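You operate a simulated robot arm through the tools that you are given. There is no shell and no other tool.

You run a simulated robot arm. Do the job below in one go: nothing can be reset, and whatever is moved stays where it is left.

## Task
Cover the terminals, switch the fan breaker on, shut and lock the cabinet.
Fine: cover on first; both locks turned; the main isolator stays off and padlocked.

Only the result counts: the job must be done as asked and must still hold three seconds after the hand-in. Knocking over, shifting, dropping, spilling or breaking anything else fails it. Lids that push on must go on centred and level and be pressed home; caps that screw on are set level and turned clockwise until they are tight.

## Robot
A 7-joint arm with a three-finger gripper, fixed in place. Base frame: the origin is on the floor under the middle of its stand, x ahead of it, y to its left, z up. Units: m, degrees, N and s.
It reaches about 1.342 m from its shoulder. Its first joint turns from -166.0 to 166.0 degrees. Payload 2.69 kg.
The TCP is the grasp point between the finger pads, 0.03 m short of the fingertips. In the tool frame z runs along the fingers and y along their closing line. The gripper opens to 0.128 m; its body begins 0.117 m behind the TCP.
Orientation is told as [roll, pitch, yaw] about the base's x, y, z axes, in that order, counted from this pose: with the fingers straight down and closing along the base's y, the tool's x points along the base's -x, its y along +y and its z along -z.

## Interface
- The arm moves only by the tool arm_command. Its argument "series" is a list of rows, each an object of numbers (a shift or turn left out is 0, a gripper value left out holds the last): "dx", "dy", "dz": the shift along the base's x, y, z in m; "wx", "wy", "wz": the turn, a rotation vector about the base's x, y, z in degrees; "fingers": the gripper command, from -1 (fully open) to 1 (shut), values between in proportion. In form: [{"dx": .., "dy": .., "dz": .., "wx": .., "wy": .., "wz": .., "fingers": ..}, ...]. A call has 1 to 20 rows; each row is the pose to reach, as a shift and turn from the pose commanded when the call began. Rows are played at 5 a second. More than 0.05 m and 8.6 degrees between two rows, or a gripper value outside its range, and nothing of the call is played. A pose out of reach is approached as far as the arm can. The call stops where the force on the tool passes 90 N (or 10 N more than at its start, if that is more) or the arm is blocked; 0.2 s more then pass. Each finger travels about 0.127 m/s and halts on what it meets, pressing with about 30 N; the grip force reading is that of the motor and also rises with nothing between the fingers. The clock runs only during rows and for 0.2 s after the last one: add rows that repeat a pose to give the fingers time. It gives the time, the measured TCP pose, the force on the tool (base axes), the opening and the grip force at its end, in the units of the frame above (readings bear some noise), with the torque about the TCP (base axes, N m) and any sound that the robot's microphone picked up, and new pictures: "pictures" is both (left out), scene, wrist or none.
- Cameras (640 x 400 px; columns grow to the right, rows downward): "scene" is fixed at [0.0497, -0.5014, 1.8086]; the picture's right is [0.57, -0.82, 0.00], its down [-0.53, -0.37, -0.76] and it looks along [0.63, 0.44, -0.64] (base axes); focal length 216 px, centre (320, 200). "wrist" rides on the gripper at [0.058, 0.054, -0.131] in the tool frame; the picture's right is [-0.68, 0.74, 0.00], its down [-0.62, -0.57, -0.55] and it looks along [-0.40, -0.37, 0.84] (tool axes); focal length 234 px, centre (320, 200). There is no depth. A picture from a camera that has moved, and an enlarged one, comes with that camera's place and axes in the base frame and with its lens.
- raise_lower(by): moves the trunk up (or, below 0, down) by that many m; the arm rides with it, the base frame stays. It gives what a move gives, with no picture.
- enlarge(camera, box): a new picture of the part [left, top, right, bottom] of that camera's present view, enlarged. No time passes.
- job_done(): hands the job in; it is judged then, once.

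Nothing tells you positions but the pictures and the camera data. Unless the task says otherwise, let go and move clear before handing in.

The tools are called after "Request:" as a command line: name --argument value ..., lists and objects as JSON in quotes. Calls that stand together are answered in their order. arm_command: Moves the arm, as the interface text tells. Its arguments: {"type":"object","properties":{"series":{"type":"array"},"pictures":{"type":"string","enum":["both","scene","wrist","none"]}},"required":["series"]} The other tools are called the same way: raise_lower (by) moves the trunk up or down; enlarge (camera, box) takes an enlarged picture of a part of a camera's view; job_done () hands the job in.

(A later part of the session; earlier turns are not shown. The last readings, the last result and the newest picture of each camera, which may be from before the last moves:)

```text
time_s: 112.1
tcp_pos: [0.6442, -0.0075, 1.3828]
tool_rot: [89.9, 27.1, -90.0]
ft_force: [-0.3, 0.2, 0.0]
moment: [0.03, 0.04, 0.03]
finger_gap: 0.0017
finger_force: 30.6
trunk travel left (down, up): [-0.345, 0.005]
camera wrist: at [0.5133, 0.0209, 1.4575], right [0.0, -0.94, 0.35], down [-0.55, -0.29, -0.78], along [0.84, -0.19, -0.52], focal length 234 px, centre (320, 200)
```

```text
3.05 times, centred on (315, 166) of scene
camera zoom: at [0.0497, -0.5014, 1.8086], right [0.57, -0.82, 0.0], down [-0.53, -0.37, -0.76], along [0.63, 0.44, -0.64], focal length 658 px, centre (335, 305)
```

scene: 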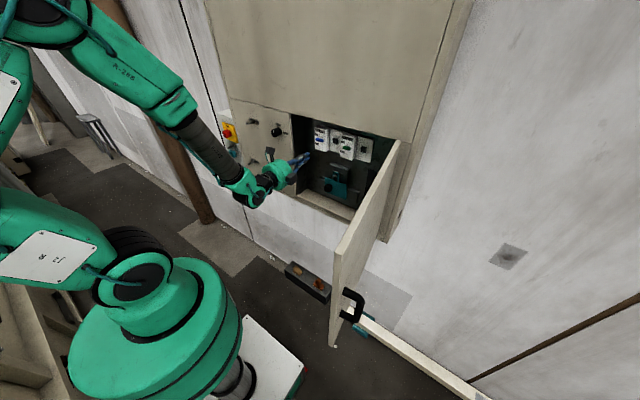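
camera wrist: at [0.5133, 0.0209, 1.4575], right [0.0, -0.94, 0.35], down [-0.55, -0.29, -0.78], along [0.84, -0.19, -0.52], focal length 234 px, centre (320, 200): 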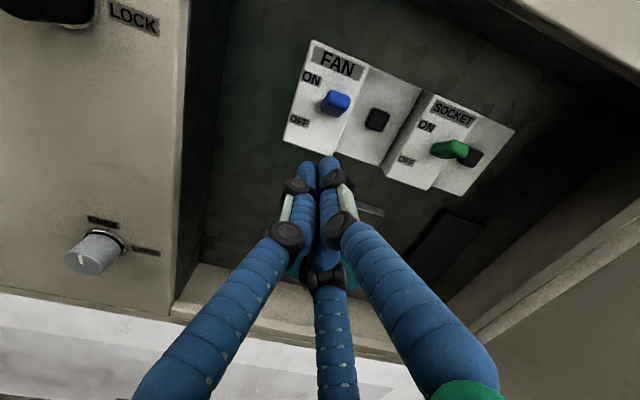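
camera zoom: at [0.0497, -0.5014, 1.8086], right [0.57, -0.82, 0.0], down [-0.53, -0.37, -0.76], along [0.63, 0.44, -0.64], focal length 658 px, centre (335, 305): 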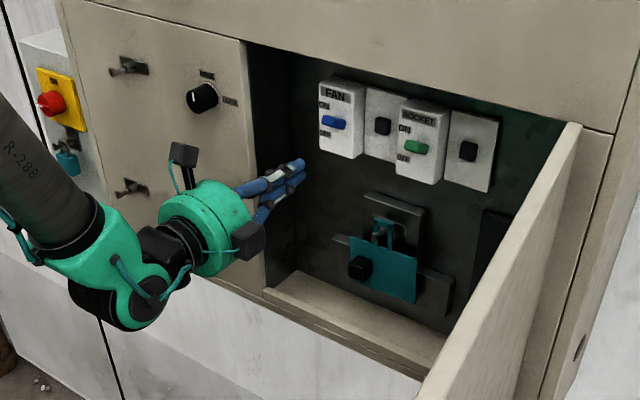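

The FAN breaker is ON and holding. Next is the door: I'll unroll the tool, bring it back to tool-down, and push the door round from its outer side with the closed fingers.

Request:
arm_command --series '[{"wx": -8.4, "dz": 0.005}, {"wx": -16.8, "dz": 0.01}, {"wx": -25.2, "dz": 0.015}, {"wx": -33.6, "dz": 0.02}, {"wx": -42, "dz": 0.025}, {"wx": -50.4, "dz": 0.03}, {"wx": -58.8, "dz": 0.035}, {"wx": -67.2, "dz": 0.037, "dy": 0.002}, {"wx": -75.6, "dz": 0.037, "dy": 0.004}, {"wx": -84, "dz": 0.037, "dy": 0.006}, {"wx": -92.4, "dz": 0.037, "dy": 0.0075}, {"wx": -100.8, "dz": 0.037, "dy": 0.0075}, {"wx": -109.2, "dz": 0.037, "dy": 0.0075}, {"wx": -117.1, "dz": 0.037, "dy": 0.0075}, {"wx": -117.1, "dz": 0.037, "dy": 0.0075}]' --pictures "none"

Request:
arm_command --series '[{"dx": 0.0101, "dz": -0.002, "wy": 6.43}, {"dx": 0.0164, "dz": -0.0033, "wy": 12.86}, {"dx": 0.0194, "dz": -0.0038, "wy": 19.3}, {"dx": 0.0193, "dz": -0.0031, "wy": 25.7}, {"dx": 0.016, "dz": -0.001, "wy": 32.14}, {"dx": 0.0099, "dz": 0.0029, "wy": 38.6}, {"dx": 0.0011, "dz": 0.0089, "wy": 45}, {"dx": -0.0101, "dz": 0.0173, "wy": 51.4}, {"dx": -0.0234, "dz": 0.0284, "wy": 57.86}, {"dx": -0.0384, "dz": 0.0423, "wy": 64.3}, {"dx": -0.055, "dz": 0.0593, "wy": 70.7}, {"dx": -0.0727, "dz": 0.0796, "wy": 77.14}, {"dx": -0.0912, "dz": 0.1031, "wy": 83.57}, {"dx": -0.11, "dz": 0.13, "wy": 90}, {"dx": -0.11, "dz": 0.13, "wy": 90}]' --pictures "scene"

```text
time_s: 115.3
tcp_pos: [0.6448, 0.0, 1.4185]
tool_rot: [-100.1, -89.9, 99.8]
ft_force: [-0.4, 0.2, 0.3]
moment: [-0.02, -0.04, -0.01]
finger_gap: 0.002
finger_force: 30.1
trunk travel left (down, up): [-0.345, 0.005]
```

```text
time_s: 118.5
tcp_pos: [0.5343, 0.0003, 1.5484]
tool_rot: [-0.2, 0.2, 0.0]
ft_force: [-0.5, -0.3, 0.1]
moment: [0.0, 0.02, 0.0]
finger_gap: 0.0021
finger_force: 30.1
out of reach, approached as far as the arm can: row 7
trunk travel left (down, up): [-0.345, 0.005]
```

scene: 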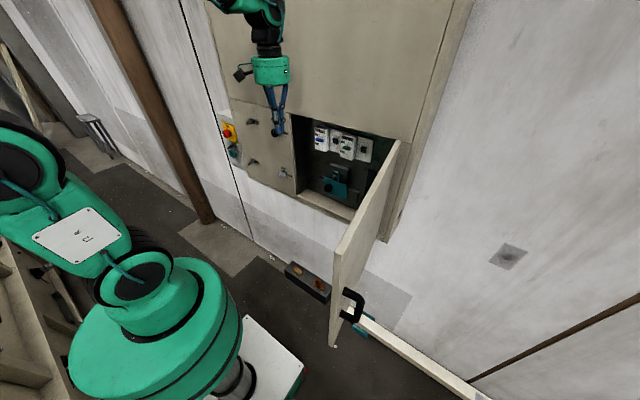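

Request:
arm_command --series '[{"dz": 0.035}, {"dx": -0.015, "dy": -0.03, "dz": 0.065}, {"dx": -0.032, "dy": -0.07, "dz": 0.072}, {"dx": -0.05, "dy": -0.11, "dz": 0.072}, {"dx": -0.068, "dy": -0.15, "dz": 0.072}, {"dx": -0.086, "dy": -0.19, "dz": 0.072}, {"dx": -0.104, "dy": -0.23, "dz": 0.072}, {"dx": -0.122, "dy": -0.27, "dz": 0.072}, {"dx": -0.14, "dy": -0.31, "dz": 0.072}, {"dx": -0.158, "dy": -0.35, "dz": 0.072}, {"dx": -0.176, "dy": -0.39, "dz": 0.072}, {"dx": -0.19, "dy": -0.43, "dz": 0.072}, {"dx": -0.194, "dy": -0.47, "dz": 0.072}, {"dx": -0.194, "dy": -0.47, "dz": 0.072}]' --pictures "both"

```text
time_s: 121.5
tcp_pos: [0.339, -0.4691, 1.6201]
tool_rot: [-0.2, 0.0, 0.1]
ft_force: [0.6, -0.3, 0.2]
moment: [0.05, -0.03, -0.02]
finger_gap: 0.0019
finger_force: 29.9
trunk travel left (down, up): [-0.345, 0.005]
camera wrist: at [0.2817, -0.4155, 1.7505], right [0.68, 0.74, 0.0], down [0.62, -0.56, 0.55], along [0.41, -0.37, -0.83], focal length 234 px, centre (320, 200)
```

scene: 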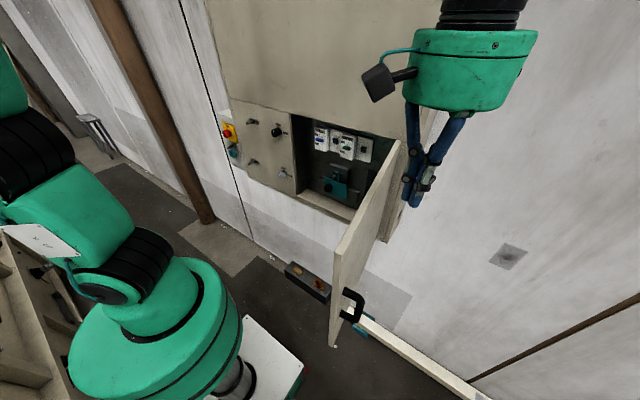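
wrist: 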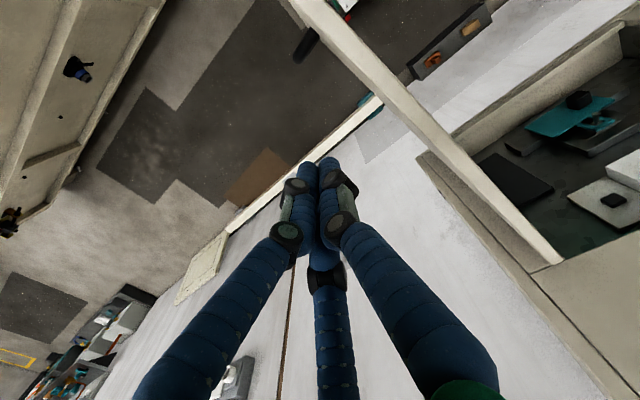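

The fingers are on the outer (−y) side of the door, which is clear below. I'll lower them beside the door's top part, then push it round along its hinge arc.

Request:
arm_command --series '[{"dz": -0.04}, {"dz": -0.08}, {"dz": -0.12}, {"dz": -0.16}, {"dz": -0.17}, {"dz": -0.17}]' --pictures "scene"

Request:
arm_command --series '[{"dx": 0.001, "dy": 0.02}, {"dx": 0.001, "dy": 0.05}, {"dx": -0.004, "dy": 0.09}, {"dx": -0.006, "dy": 0.123}, {"dx": -0.004, "dy": 0.1565}, {"dx": 0.0, "dy": 0.1895}, {"dx": 0.007, "dy": 0.222}, {"dx": 0.007, "dy": 0.222}]' --pictures "both"

```text
time_s: 122.9
tcp_pos: [0.3405, -0.4704, 1.449]
tool_rot: [-0.2, 0.0, 0.0]
ft_force: [-0.2, 0.3, 0.5]
moment: [0.02, 0.02, -0.03]
finger_gap: 0.002
finger_force: 30.5
trunk travel left (down, up): [-0.345, 0.005]
```

scene: 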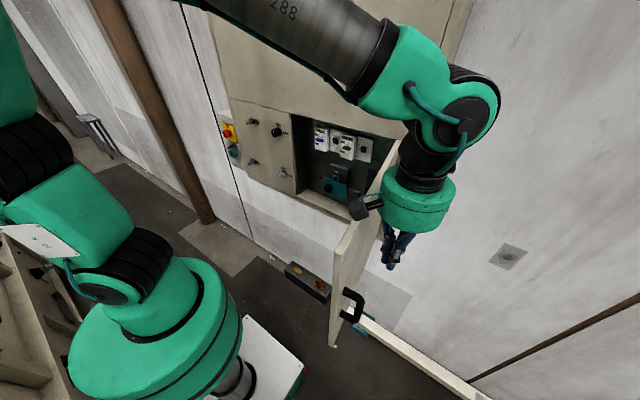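

```text
time_s: 124.7
tcp_pos: [0.348, -0.2473, 1.4506]
tool_rot: [-0.3, 0.0, -0.1]
ft_force: [-0.1, 0.5, -0.4]
moment: [0.0, 0.0, 0.02]
finger_gap: 0.0021
finger_force: 29.9
trunk travel left (down, up): [-0.345, 0.005]
camera wrist: at [0.2892, -0.1919, 1.5817], right [0.68, 0.74, 0.0], down [0.62, -0.56, 0.55], along [0.4, -0.37, -0.83], focal length 234 px, centre (320, 200)
```

scene: 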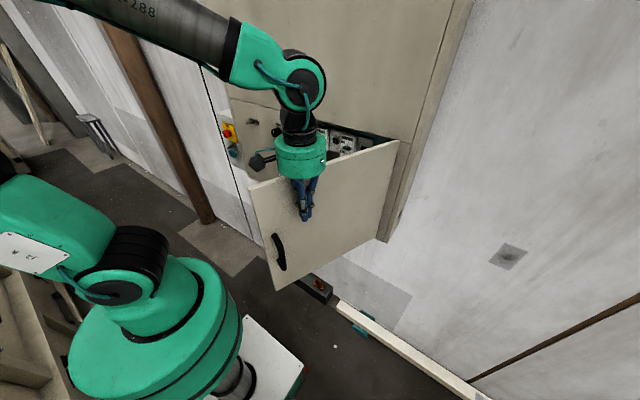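
wrist: 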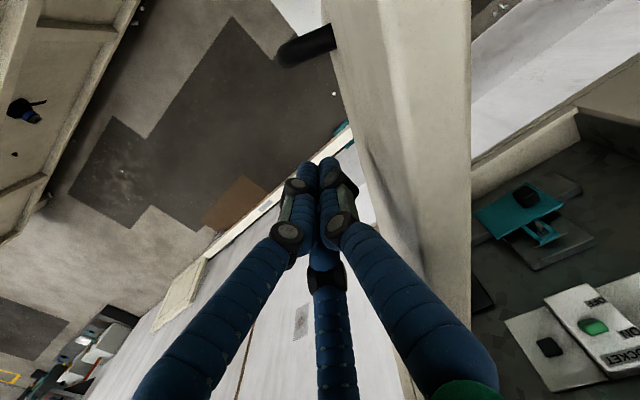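

The door swings freely with the push. I'll continue along the arc to within about 12° of closed.

Request:
arm_command --series '[{"dx": 0.01, "dy": 0.032}, {"dx": 0.0226, "dy": 0.0626}, {"dx": 0.0379, "dy": 0.0921}, {"dx": 0.0557, "dy": 0.1203}, {"dx": 0.076, "dy": 0.1467}, {"dx": 0.0984, "dy": 0.1712}, {"dx": 0.1228, "dy": 0.1938}, {"dx": 0.1493, "dy": 0.214}, {"dx": 0.1773, "dy": 0.232}, {"dx": 0.2067, "dy": 0.2474}, {"dx": 0.2376, "dy": 0.2602}, {"dx": 0.2564, "dy": 0.2666}, {"dx": 0.2564, "dy": 0.2666}]' --pictures "both"

```text
time_s: 127.5
tcp_pos: [0.604, 0.0179, 1.4505]
tool_rot: [-0.2, 0.0, 0.0]
ft_force: [-1.0, 0.1, 0.4]
moment: [-0.02, 0.0, 0.03]
finger_gap: 0.002
finger_force: 30.2
trunk travel left (down, up): [-0.345, 0.005]
camera wrist: at [0.5466, 0.0726, 1.5804], right [0.68, 0.74, 0.0], down [0.62, -0.56, 0.55], along [0.4, -0.37, -0.83], focal length 234 px, centre (320, 200)
```

scene: 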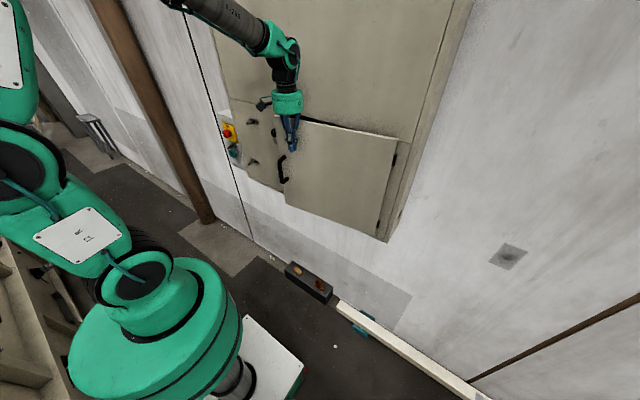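
wrist: 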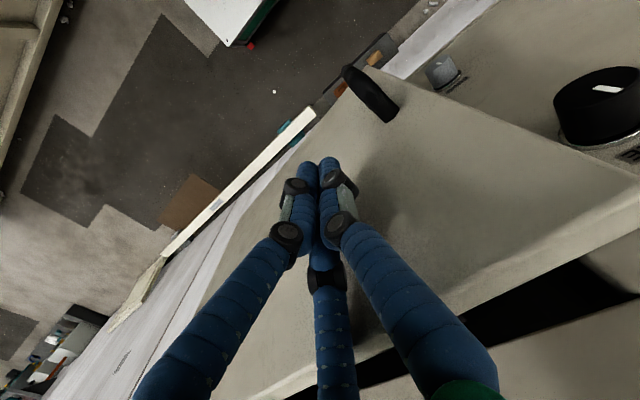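

The door is about 10° from closed. I'll push a little more in this pose, as far as the gripper body clears the upper panel.

Request:
arm_command --series '[{"dx": 0.01, "dy": 0.003}, {"dx": 0.02, "dy": 0.005}, {"dx": 0.027, "dy": 0.007}, {"dx": 0.027, "dy": 0.007}]' --pictures "both"

Request:
enlarge --camera "scene" --box '[220, 60, 420, 250]'

```text
time_s: 128.5
tcp_pos: [0.6298, 0.0251, 1.4504]
tool_rot: [-0.2, 0.0, 0.1]
ft_force: [-7.2, -1.7, 0.8]
moment: [0.21, -0.87, 0.03]
finger_gap: 0.0022
finger_force: 29.6
trunk travel left (down, up): [-0.345, 0.005]
camera wrist: at [0.5726, 0.0802, 1.5821], right [0.68, 0.74, 0.0], down [0.62, -0.56, 0.55], along [0.4, -0.37, -0.83], focal length 234 px, centre (320, 200)
```

scene: 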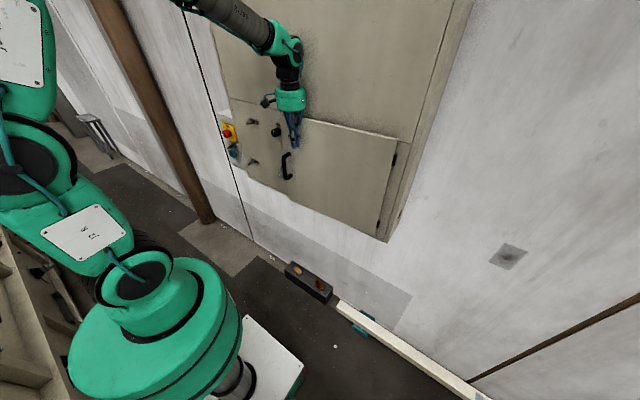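
wrist: 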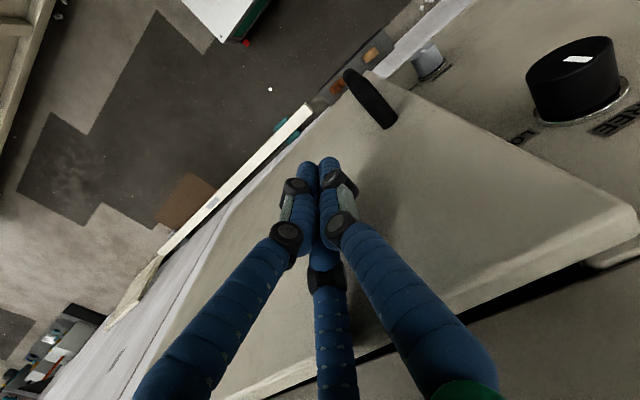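

```text
2.11 times, centred on (320, 155) of scene
camera zoom: at [0.0497, -0.5014, 1.8086], right [0.57, -0.82, 0.0], down [-0.53, -0.37, -0.76], along [0.63, 0.44, -0.64], focal length 455 px, centre (320, 295)
```

zoom: 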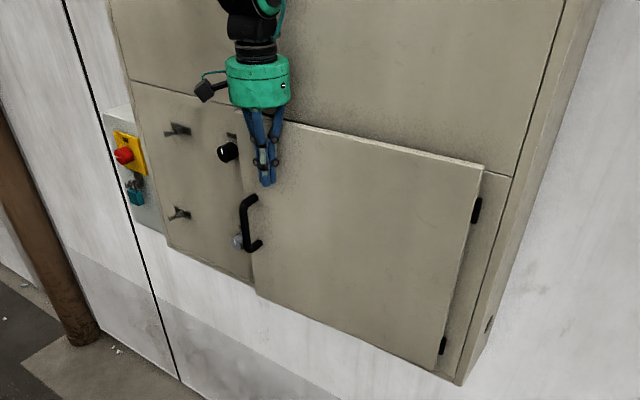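

Request:
enlarge --camera "scene" --box '[250, 100, 330, 200]'

Request:
enlarge --camera "wrist" --box '[340, 60, 640, 260]'

Request:
enlarge --camera "scene" --box '[340, 120, 420, 250]'

```text
4.00 times, centred on (290, 150) of scene
camera zoom: at [0.0497, -0.5014, 1.8086], right [0.57, -0.82, 0.0], down [-0.53, -0.37, -0.76], along [0.63, 0.44, -0.64], focal length 864 px, centre (440, 400)
```

zoom: 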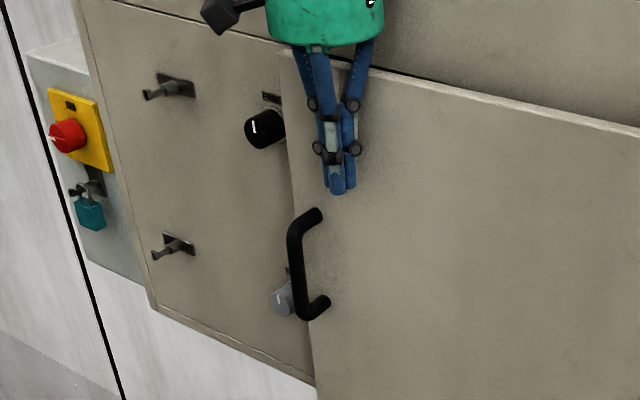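

```text
2.00 times, centred on (490, 160) of wrist
camera zoom: at [0.5726, 0.0802, 1.5821], right [0.68, 0.74, 0.0], down [0.62, -0.56, 0.55], along [0.4, -0.37, -0.83], focal length 468 px, centre (-20, 280)
```

zoom: 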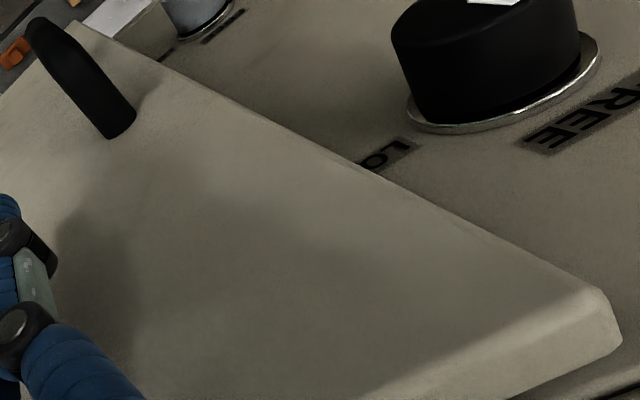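

```text
3.08 times, centred on (380, 185) of scene
camera zoom: at [0.0497, -0.5014, 1.8086], right [0.57, -0.82, 0.0], down [-0.53, -0.37, -0.76], along [0.63, 0.44, -0.64], focal length 664 px, centre (135, 246)
```

zoom: 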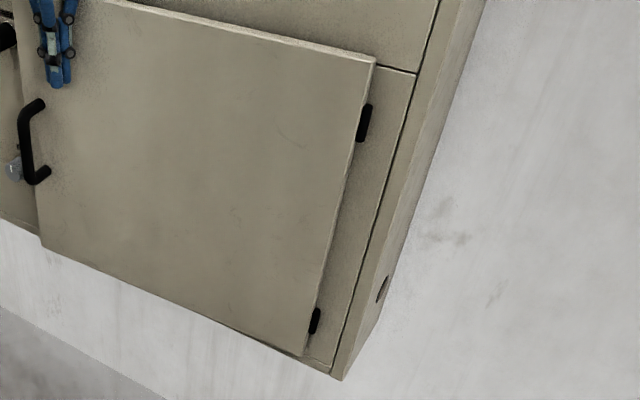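

The door's outer face is now at x ≈ 0.677, so it's nearly shut. I'll press about 1 cm more and watch the force.

Request:
arm_command --series '[{"dx": 0.004}, {"dx": 0.008}, {"dx": 0.012}, {"dx": 0.012}]' --pictures "both"

Request:
enlarge --camera "wrist" --box '[340, 60, 640, 260]'

```text
time_s: 129.4
tcp_pos: [0.6299, 0.0248, 1.4507]
tool_rot: [-0.2, 0.4, 0.1]
ft_force: [-68.2, -4.0, 10.3]
moment: [1.08, -11.92, 1.17]
finger_gap: 0.0021
finger_force: 29.9
trunk travel left (down, up): [-0.345, 0.005]
stopped in row 4: the force on the tool passed its limit at 93 N (the readings are from after the stop); the commanded pose is now the measured one
camera wrist: at [0.5725, 0.08, 1.5829], right [0.67, 0.74, -0.01], down [0.62, -0.56, 0.55], along [0.4, -0.37, -0.84], focal length 234 px, centre (320, 200)
```

scene: 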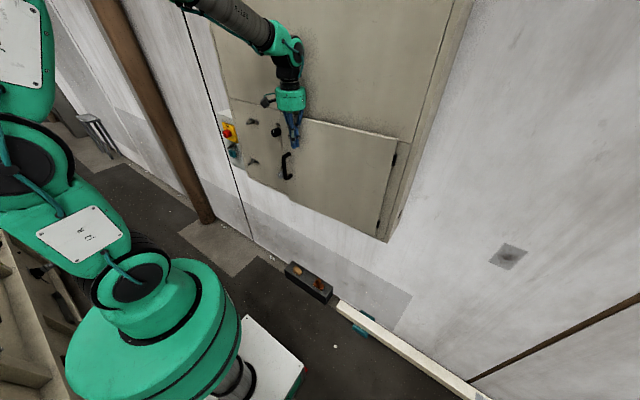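
wrist: 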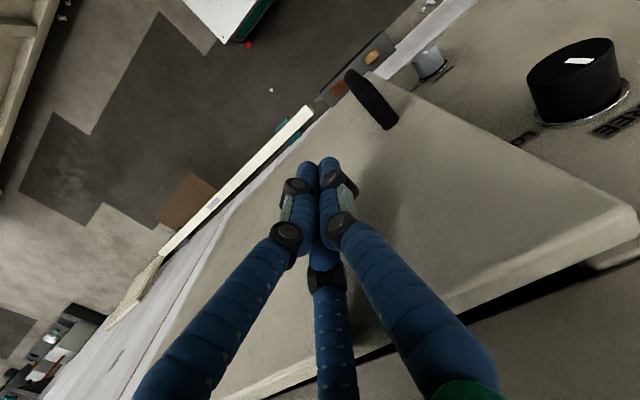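

```text
2.00 times, centred on (490, 160) of wrist
camera zoom: at [0.5725, 0.08, 1.5829], right [0.67, 0.74, -0.01], down [0.62, -0.56, 0.55], along [0.4, -0.37, -0.84], focal length 468 px, centre (-20, 280)
```

zoom: 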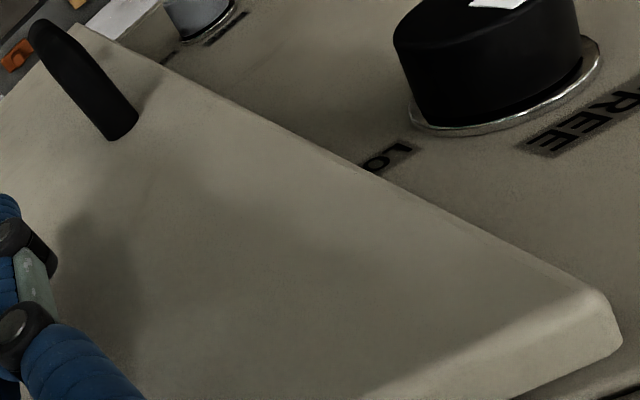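

The moment shows that last contact was the gripper body against the upper panel, so I'll back off. The door looks shut, but I'll confirm by pressing on it with the tool pointing forward, which the locks need anyway.

Request:
arm_command --series '[{"dx": -0.03}, {"dx": -0.06, "dz": 0.03}, {"dx": -0.09, "dz": 0.06, "dy": -0.01}, {"dx": -0.12, "dz": 0.09, "dy": -0.02}, {"dx": -0.128, "dz": 0.1, "dy": -0.025}, {"dx": -0.128, "dz": 0.1, "dy": -0.025}]' --pictures "scene"

Request:
enlarge --camera "scene" --box '[250, 100, 330, 200]'

Request:
enlarge --camera "scene" --box '[220, 60, 420, 250]'

```text
time_s: 130.8
tcp_pos: [0.5115, 0.0005, 1.5507]
tool_rot: [-0.2, 0.5, 0.1]
ft_force: [-0.3, 0.8, -0.1]
moment: [0.0, -0.01, -0.02]
finger_gap: 0.0023
finger_force: 30.3
trunk travel left (down, up): [-0.345, 0.005]
```

scene: 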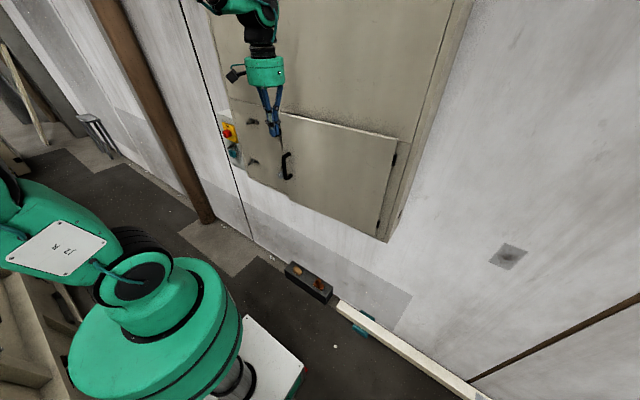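

```text
4.00 times, centred on (290, 150) of scene
camera zoom: at [0.0497, -0.5014, 1.8086], right [0.57, -0.82, 0.0], down [-0.53, -0.37, -0.76], along [0.63, 0.44, -0.64], focal length 864 px, centre (440, 400)
```

zoom: 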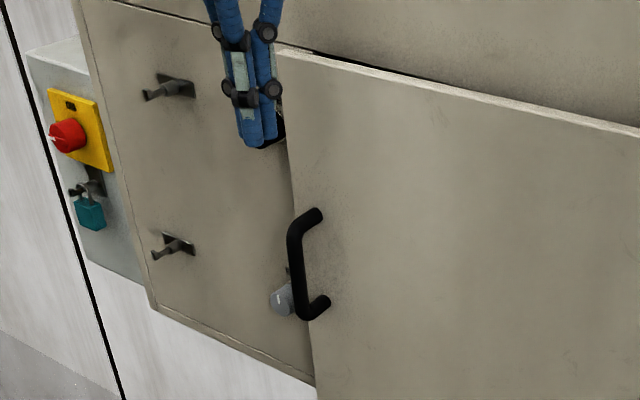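

```text
2.11 times, centred on (320, 155) of scene
camera zoom: at [0.0497, -0.5014, 1.8086], right [0.57, -0.82, 0.0], down [-0.53, -0.37, -0.76], along [0.63, 0.44, -0.64], focal length 455 px, centre (320, 295)
```

zoom: 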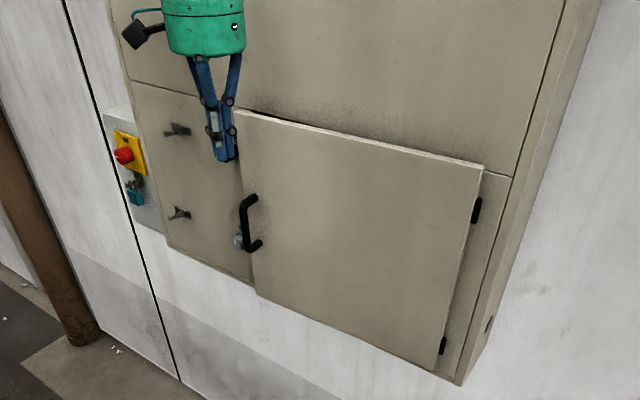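

There is still a thin wedge gap along the door's top, so it isn't fully home. I'll bring the tool forward again and push on it squarely.

Request:
arm_command --series '[{"dx": 0.0168, "dz": -0.0233, "wy": -6.43}, {"dx": 0.0333, "dz": -0.0432, "wy": -12.86}, {"dx": 0.049, "dz": -0.0599, "wy": -19.29}, {"dx": 0.0636, "dz": -0.0733, "wy": -25.7}, {"dx": 0.0766, "dz": -0.0836, "wy": -32.14}, {"dx": 0.0879, "dz": -0.0911, "wy": -38.57}, {"dx": 0.0971, "dz": -0.0959, "wy": -45}, {"dx": 0.1039, "dz": -0.0983, "wy": -51.4}, {"dx": 0.108, "dz": -0.0986, "wy": -57.86}, {"dx": 0.1093, "dz": -0.0971, "wy": -64.3}, {"dx": 0.1084, "dz": -0.0942, "wy": -70.7}, {"dx": 0.1054, "dz": -0.0901, "wy": -77.14}, {"dx": 0.1, "dz": -0.0852, "wy": -83.57}, {"dx": 0.1, "dz": -0.08, "wy": -90}, {"dx": 0.1, "dz": -0.08, "wy": -90}]' --pictures "scene"

```text
time_s: 134.0
tcp_pos: [0.6131, 0.0002, 1.4667]
tool_rot: [-11.6, -89.5, 11.4]
ft_force: [1.3, -0.6, -0.9]
moment: [0.02, -0.07, -0.01]
finger_gap: 0.0018
finger_force: 30.1
out of reach, approached as far as the arm can: row 11
trunk travel left (down, up): [-0.345, 0.005]
```

scene: 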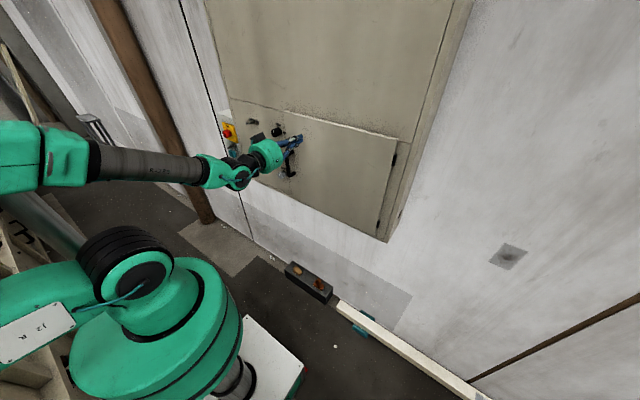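

Request:
arm_command --series '[{"dy": 0.035, "dz": -0.03}, {"dy": 0.07, "dz": -0.067}, {"dy": 0.07, "dz": -0.067, "dx": 0.015}, {"dy": 0.07, "dz": -0.067, "dx": 0.025}, {"dy": 0.07, "dz": -0.067, "dx": 0.032}, {"dy": 0.07, "dz": -0.067, "dx": 0.038}, {"dy": 0.07, "dz": -0.067, "dx": 0.038}]' --pictures "both"

Request:
enlarge --camera "scene" --box '[250, 100, 330, 200]'

```text
refused: row 2 steps farther than a row can; nothing moved
```

```text
4.00 times, centred on (290, 150) of scene
camera zoom: at [0.0497, -0.5014, 1.8086], right [0.57, -0.82, 0.0], down [-0.53, -0.37, -0.76], along [0.63, 0.44, -0.64], focal length 864 px, centre (440, 400)
```

zoom: 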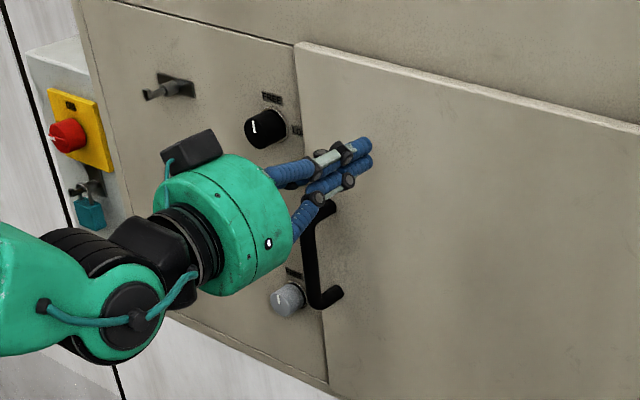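

Request:
enlarge --camera "scene" --box '[220, 60, 420, 250]'

Request:
enlarge --camera "scene" --box '[300, 100, 420, 250]'

Request:
enlarge --camera "scene" --box '[270, 100, 310, 130]'

```text
2.11 times, centred on (320, 155) of scene
camera zoom: at [0.0497, -0.5014, 1.8086], right [0.57, -0.82, 0.0], down [-0.53, -0.37, -0.76], along [0.63, 0.44, -0.64], focal length 455 px, centre (320, 295)
```

zoom: 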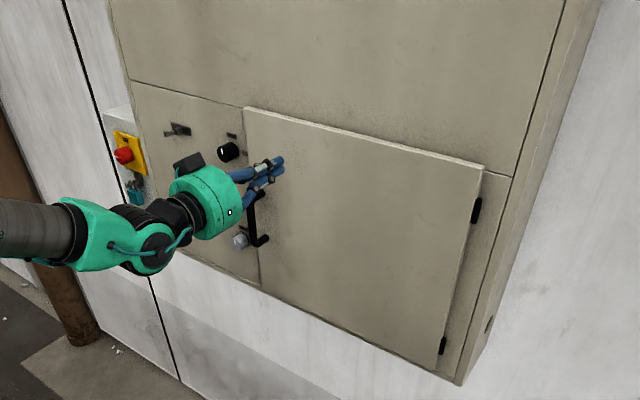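

```text
2.67 times, centred on (360, 175) of scene
camera zoom: at [0.0497, -0.5014, 1.8086], right [0.57, -0.82, 0.0], down [-0.53, -0.37, -0.76], along [0.63, 0.44, -0.64], focal length 576 px, centre (213, 267)
```

zoom: 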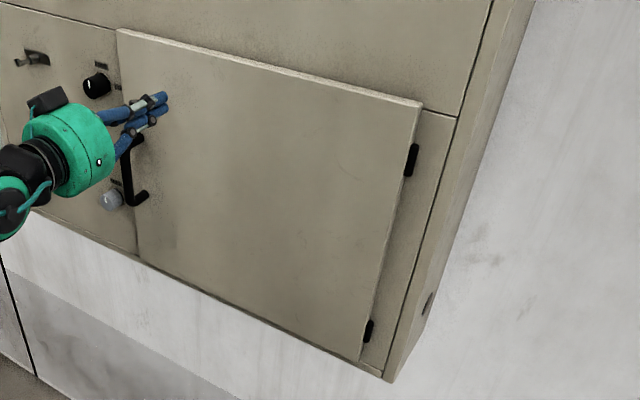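

```text
13.33 times, centred on (290, 115) of scene
camera zoom: at [0.0497, -0.5014, 1.8086], right [0.57, -0.82, 0.0], down [-0.53, -0.37, -0.76], along [0.63, 0.44, -0.64], focal length 2880 px, centre (720, 1333)
```

zoom: 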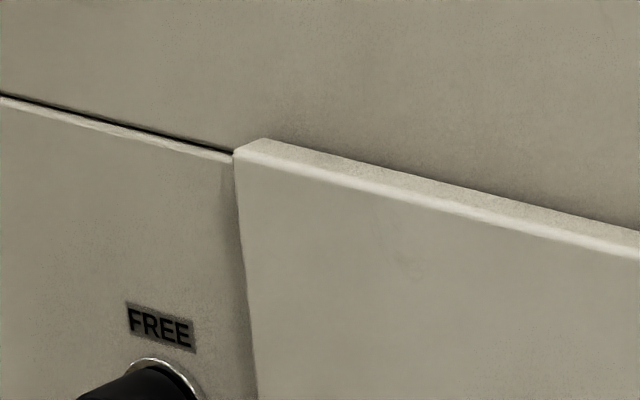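

The door now looks flush along the top with no wedge gap. I'll press it gently near the free edge to be sure it's home.

Request:
arm_command --series '[{"dy": 0.03, "dz": -0.03}, {"dy": 0.055, "dz": -0.055}, {"dy": 0.07, "dz": -0.067}, {"dy": 0.07, "dz": -0.067, "dx": 0.015}, {"dy": 0.07, "dz": -0.067, "dx": 0.025}, {"dy": 0.07, "dz": -0.067, "dx": 0.032}, {"dy": 0.07, "dz": -0.067, "dx": 0.038}, {"dy": 0.07, "dz": -0.067, "dx": 0.038}]' --pictures "both"

Request:
enlarge --camera "scene" --box '[250, 100, 330, 200]'

```text
time_s: 135.8
tcp_pos: [0.648, 0.07, 1.4014]
tool_rot: [-11.9, -89.5, 11.6]
ft_force: [0.5, 0.4, -0.6]
moment: [-0.02, 0.0, 0.02]
finger_gap: 0.0021
finger_force: 30.3
trunk travel left (down, up): [-0.345, 0.005]
camera wrist: at [0.5176, 0.1255, 1.3433], right [0.01, 0.74, 0.68], down [-0.55, -0.56, 0.62], along [0.84, -0.37, 0.4], focal length 234 px, centre (320, 200)
```

scene: 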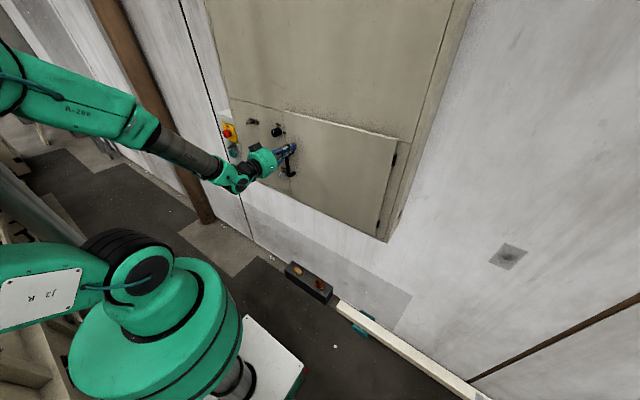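
wrist: 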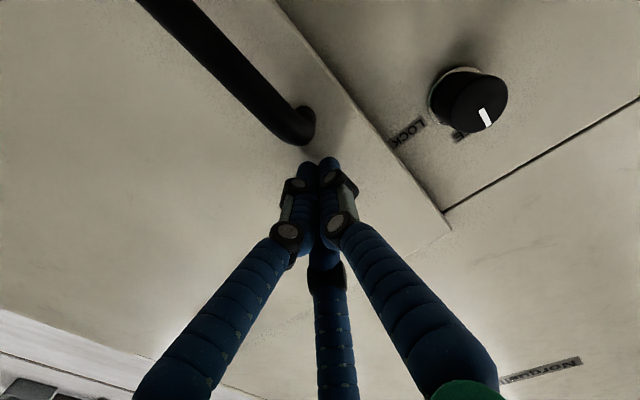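

```text
4.00 times, centred on (290, 150) of scene
camera zoom: at [0.0497, -0.5014, 1.8086], right [0.57, -0.82, 0.0], down [-0.53, -0.37, -0.76], along [0.63, 0.44, -0.64], focal length 864 px, centre (440, 400)
```

zoom: 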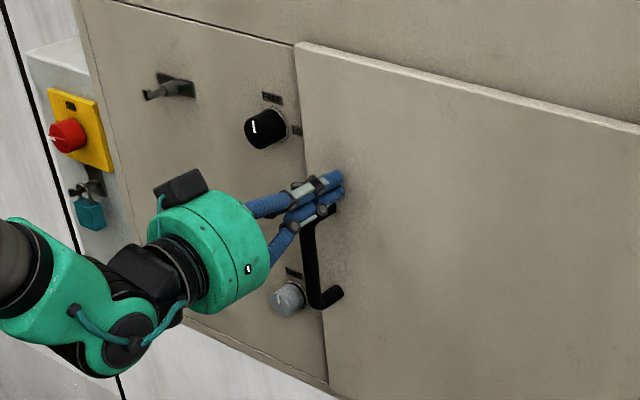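

Request:
arm_command --series '[{"dx": 0.006}, {"dx": 0.012}, {"dx": 0.017}, {"dx": 0.021}, {"dx": 0.021}]' --pictures "none"

```text
time_s: 136.7
tcp_pos: [0.6551, 0.0708, 1.4019]
tool_rot: [-20.6, -89.5, 20.6]
ft_force: [-79.5, -2.1, 20.0]
moment: [-0.15, -0.73, 0.05]
finger_gap: 0.0059
finger_force: 31.4
trunk travel left (down, up): [-0.345, 0.005]
stopped in row 4: the force on the tool passed its limit at 99 N (the readings are from after the stop); the commanded pose is now the measured one
```

The door is solid at x ≈ 0.685, so it's fully closed. I'll back off, open the fingers and line up on the black lock knob.

Request:
arm_command --series '[{"dx": -0.02}, {"dx": -0.045}, {"dx": -0.055, "dy": 0.03, "dz": 0.01}, {"dx": -0.055, "dy": 0.07, "dz": 0.02, "fingers": -0.2}, {"dx": -0.055, "dy": 0.108, "dz": 0.031, "fingers": -0.2}, {"dx": -0.055, "dy": 0.108, "dz": 0.031, "fingers": -0.2}, {"dx": -0.055, "dy": 0.108, "dz": 0.031, "fingers": -0.2}]' --pictures "both"

Request:
enlarge --camera "wrist" --box '[220, 60, 420, 200]'

Request:
enlarge --camera "scene" --box '[250, 110, 310, 160]'

```text
time_s: 138.2
tcp_pos: [0.6117, 0.1786, 1.4279]
tool_rot: [-8.8, -89.3, 8.7]
ft_force: [0.2, -0.1, 0.5]
moment: [0.01, 0.03, 0.04]
finger_gap: 0.0769
finger_force: 0.0
trunk travel left (down, up): [-0.345, 0.005]
camera wrist: at [0.481, 0.2329, 1.3715], right [0.01, 0.74, 0.67], down [-0.54, -0.56, 0.62], along [0.84, -0.37, 0.39], focal length 234 px, centre (320, 200)
```

scene: 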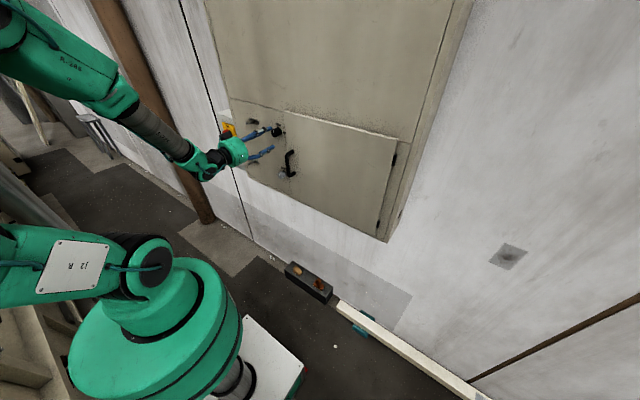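
wrist: 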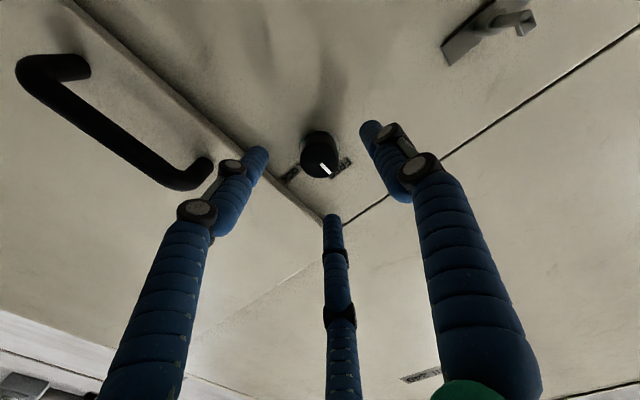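

```text
2.86 times, centred on (320, 130) of wrist
camera zoom: at [0.481, 0.2329, 1.3715], right [0.01, 0.74, 0.67], down [-0.54, -0.56, 0.62], along [0.84, -0.37, 0.39], focal length 669 px, centre (320, 400)
```

zoom: 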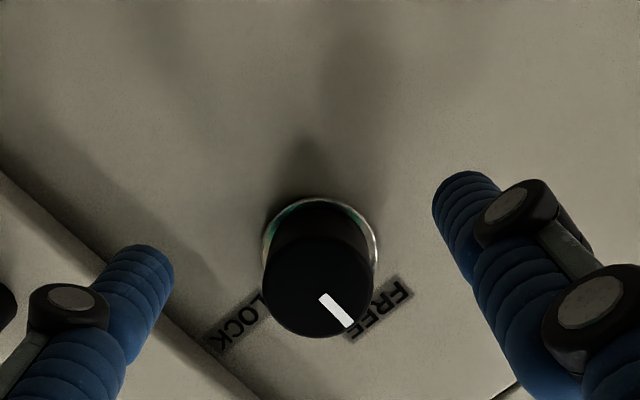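

```text
8.00 times, centred on (280, 135) of scene
camera zoom: at [0.0497, -0.5014, 1.8086], right [0.57, -0.82, 0.0], down [-0.53, -0.37, -0.76], along [0.63, 0.44, -0.64], focal length 1728 px, centre (640, 720)
```

zoom: 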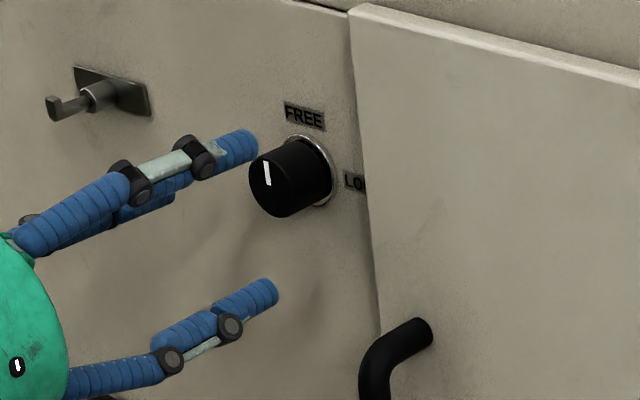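

The black knob's face is centred at about (0.672, 0.176, 1.431), roughly 34 mm across, and the door edge is about 55 mm to its right. I'll move over it and grip.

Request:
arm_command --series '[{"dy": -0.0025, "dz": 0.0015, "fingers": 0.05}, {"dy": -0.0025, "dz": 0.0015, "dx": 0.015}, {"dy": -0.0025, "dz": 0.0015, "dx": 0.03}, {"dy": -0.0025, "dz": 0.0015, "dx": 0.043}, {"dy": -0.0025, "dz": 0.0015, "dx": 0.05}, {"dy": -0.0025, "dz": 0.0015, "dx": 0.05}]' --pictures "both"

Request:
enlarge --camera "wrist" --box '[240, 100, 400, 220]'

Request:
enlarge --camera "scene" --box '[250, 110, 310, 160]'

```text
time_s: 139.7
tcp_pos: [0.66, 0.177, 1.4289]
tool_rot: [-8.5, -89.1, 8.5]
ft_force: [0.1, 0.8, -0.5]
moment: [0.01, 0.02, 0.03]
finger_gap: 0.0608
finger_force: 0.1
trunk travel left (down, up): [-0.345, 0.005]
camera wrist: at [0.5293, 0.2309, 1.3729], right [0.01, 0.74, 0.67], down [-0.54, -0.56, 0.62], along [0.84, -0.37, 0.39], focal length 234 px, centre (320, 200)
```

scene: 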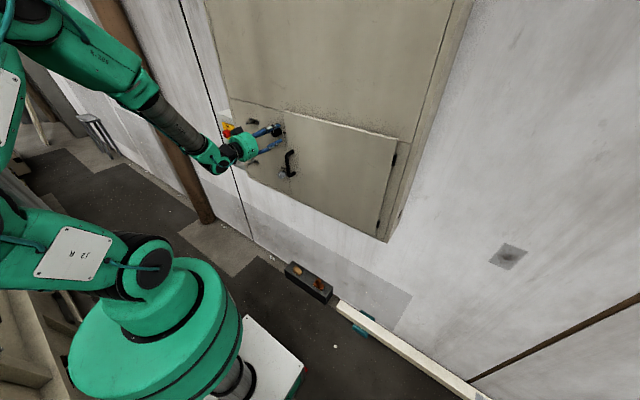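
wrist: 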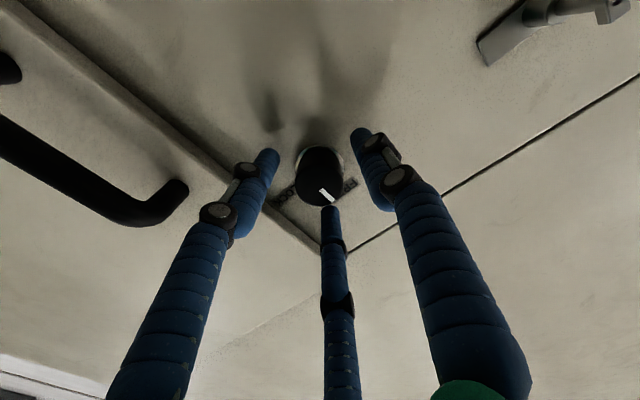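

```text
3.33 times, centred on (320, 160) of wrist
camera zoom: at [0.5293, 0.2309, 1.3729], right [0.01, 0.74, 0.67], down [-0.54, -0.56, 0.62], along [0.84, -0.37, 0.39], focal length 781 px, centre (320, 333)
```

zoom: 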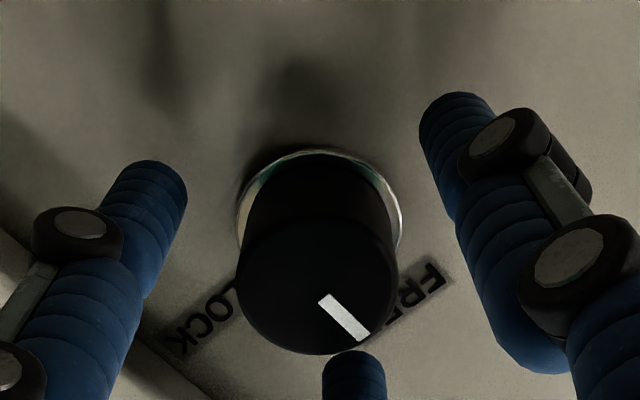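

```text
8.00 times, centred on (280, 135) of scene
camera zoom: at [0.0497, -0.5014, 1.8086], right [0.57, -0.82, 0.0], down [-0.53, -0.37, -0.76], along [0.63, 0.44, -0.64], focal length 1728 px, centre (640, 720)
```

zoom: 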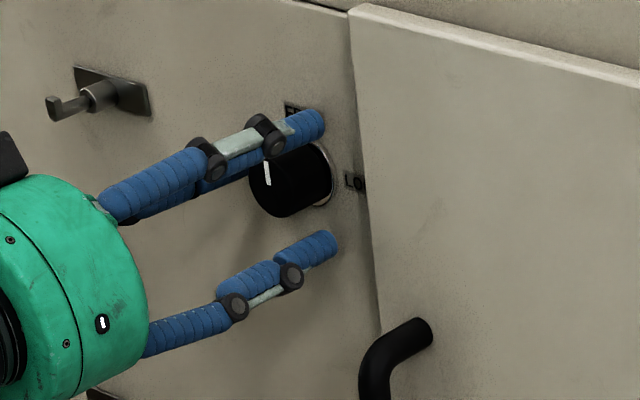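

Centred. Closing on the black knob.

Request:
arm_command --series '[{"fingers": 0.3}, {"fingers": 0.6}, {"fingers": 1.0}, {"fingers": 1.0}, {"fingers": 1.0}]' --pictures "wrist"

```text
time_s: 140.8
tcp_pos: [0.6597, 0.1769, 1.4306]
tool_rot: [-6.6, -89.3, 6.4]
ft_force: [1.2, -6.0, 5.4]
moment: [0.01, -0.51, -0.16]
finger_gap: 0.0334
finger_force: 45.0
trunk travel left (down, up): [-0.345, 0.005]
camera wrist: at [0.5293, 0.2304, 1.3734], right [0.01, 0.74, 0.68], down [-0.54, -0.56, 0.62], along [0.84, -0.37, 0.39], focal length 234 px, centre (320, 200)
```

wrist: 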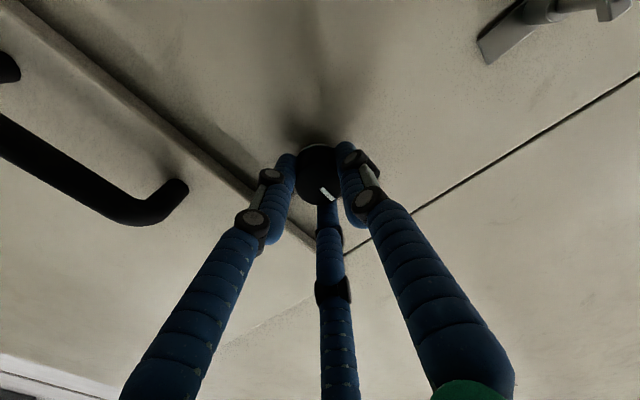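

Gripped. Now I turn it clockwise 90° to LOCK.

Request:
arm_command --series '[{"wx": 7}, {"wx": 14}, {"wx": 21}, {"wx": 28}, {"wx": 35}, {"wx": 42}, {"wx": 49}, {"wx": 56}, {"wx": 63}, {"wx": 70}, {"wx": 77}, {"wx": 84}, {"wx": 90}, {"wx": 92}, {"wx": 92}]' --pictures "both"

Request:
enlarge --camera "wrist" --box '[240, 100, 400, 220]'

Request:
enlarge --camera "scene" --box '[250, 110, 310, 160]'

```text
time_s: 144.1
tcp_pos: [0.6597, 0.1739, 1.4292]
tool_rot: [89.9, 2.0, -89.3]
ft_force: [12.9, -12.6, 21.1]
moment: [-0.11, -0.34, -0.48]
finger_gap: 0.0327
finger_force: 45.1
trunk travel left (down, up): [-0.345, 0.005]
camera wrist: at [0.5288, 0.2302, 1.486], right [0.01, -0.7, 0.71], down [-0.54, -0.6, -0.59], along [0.84, -0.38, -0.39], focal length 234 px, centre (320, 200)
```

scene: 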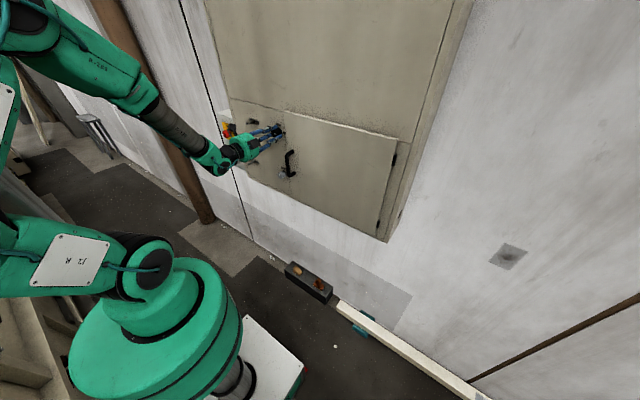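
wrist: 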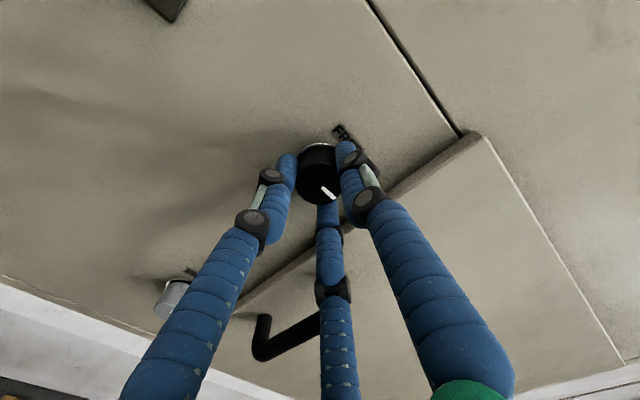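

```text
3.33 times, centred on (320, 160) of wrist
camera zoom: at [0.5288, 0.2302, 1.486], right [0.01, -0.7, 0.71], down [-0.54, -0.6, -0.59], along [0.84, -0.38, -0.39], focal length 781 px, centre (320, 333)
```

zoom: 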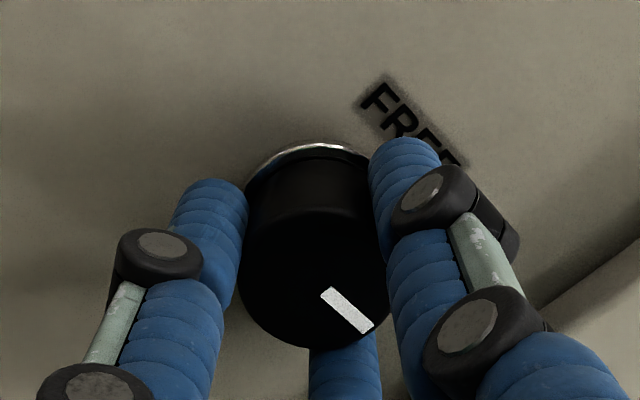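

```text
8.00 times, centred on (280, 135) of scene
camera zoom: at [0.0497, -0.5014, 1.8086], right [0.57, -0.82, 0.0], down [-0.53, -0.37, -0.76], along [0.63, 0.44, -0.64], focal length 1728 px, centre (640, 720)
```

zoom: 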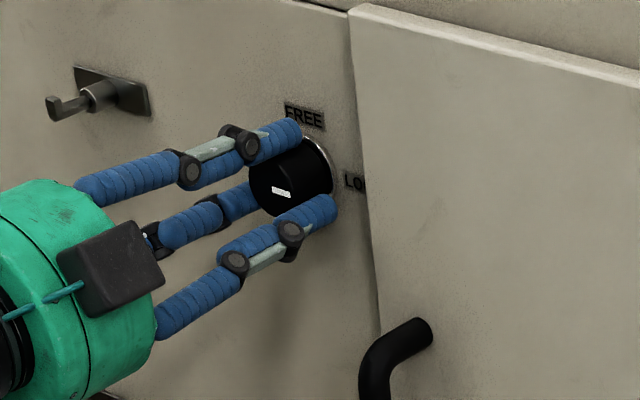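

The pointer now lines up with LOCK. I'll open the fingers and back away to check that it stays.

Request:
arm_command --series '[{"fingers": 0.5}, {"fingers": 0.1}, {"fingers": 0.05}, {"dx": -0.015}, {"dx": -0.03}, {"dx": -0.05}, {"dx": -0.055}, {"dx": -0.055}]' --pictures "both"

Request:
enlarge --camera "wrist" --box '[240, 60, 440, 200]'

Request:
enlarge --camera "scene" --box '[250, 110, 310, 160]'

```text
time_s: 145.8
tcp_pos: [0.6046, 0.175, 1.4299]
tool_rot: [89.9, 1.9, -89.2]
ft_force: [-0.4, 0.0, 0.1]
moment: [0.0, -0.01, 0.0]
finger_gap: 0.0608
finger_force: 0.2
trunk travel left (down, up): [-0.345, 0.005]
camera wrist: at [0.474, 0.2318, 1.4853], right [0.01, -0.7, 0.71], down [-0.54, -0.6, -0.58], along [0.84, -0.38, -0.39], focal length 234 px, centre (320, 200)
```

scene: 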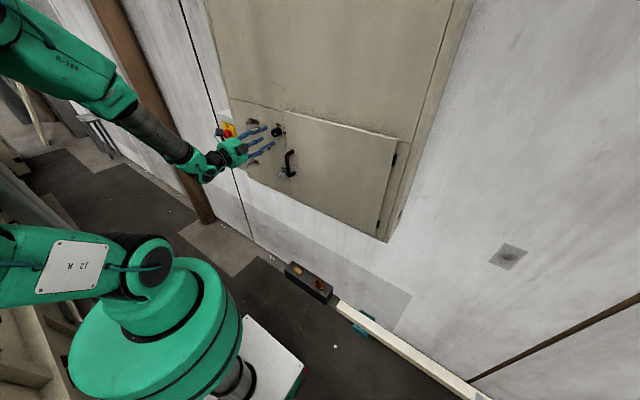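
wrist: 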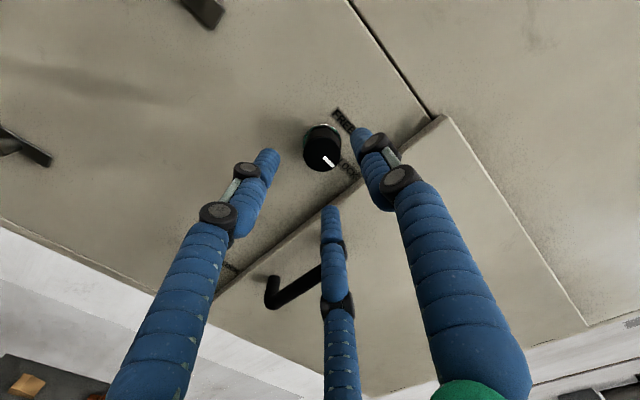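

```text
2.86 times, centred on (340, 130) of wrist
camera zoom: at [0.474, 0.2318, 1.4853], right [0.01, -0.7, 0.71], down [-0.54, -0.6, -0.58], along [0.84, -0.38, -0.39], focal length 669 px, centre (263, 400)
```

zoom: 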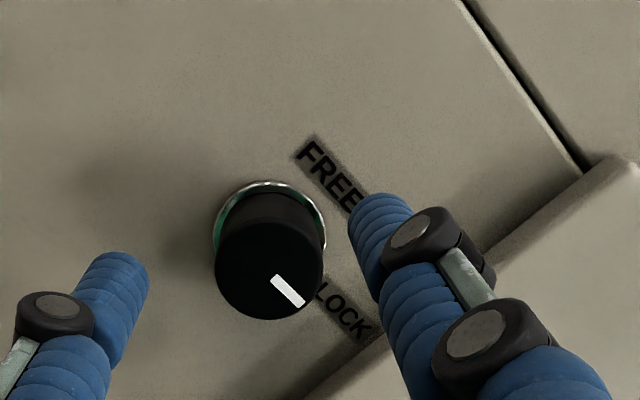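

```text
8.00 times, centred on (280, 135) of scene
camera zoom: at [0.0497, -0.5014, 1.8086], right [0.57, -0.82, 0.0], down [-0.53, -0.37, -0.76], along [0.63, 0.44, -0.64], focal length 1728 px, centre (640, 720)
```

zoom: 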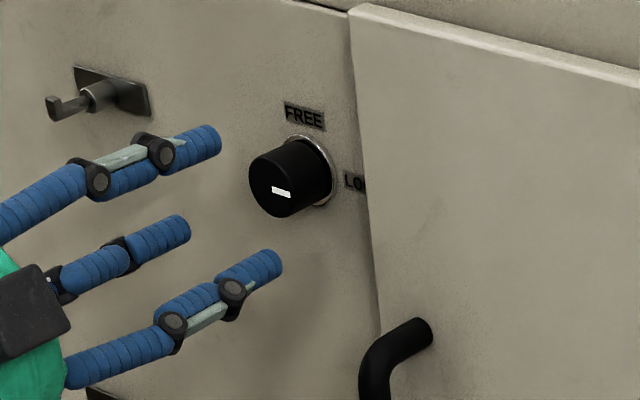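

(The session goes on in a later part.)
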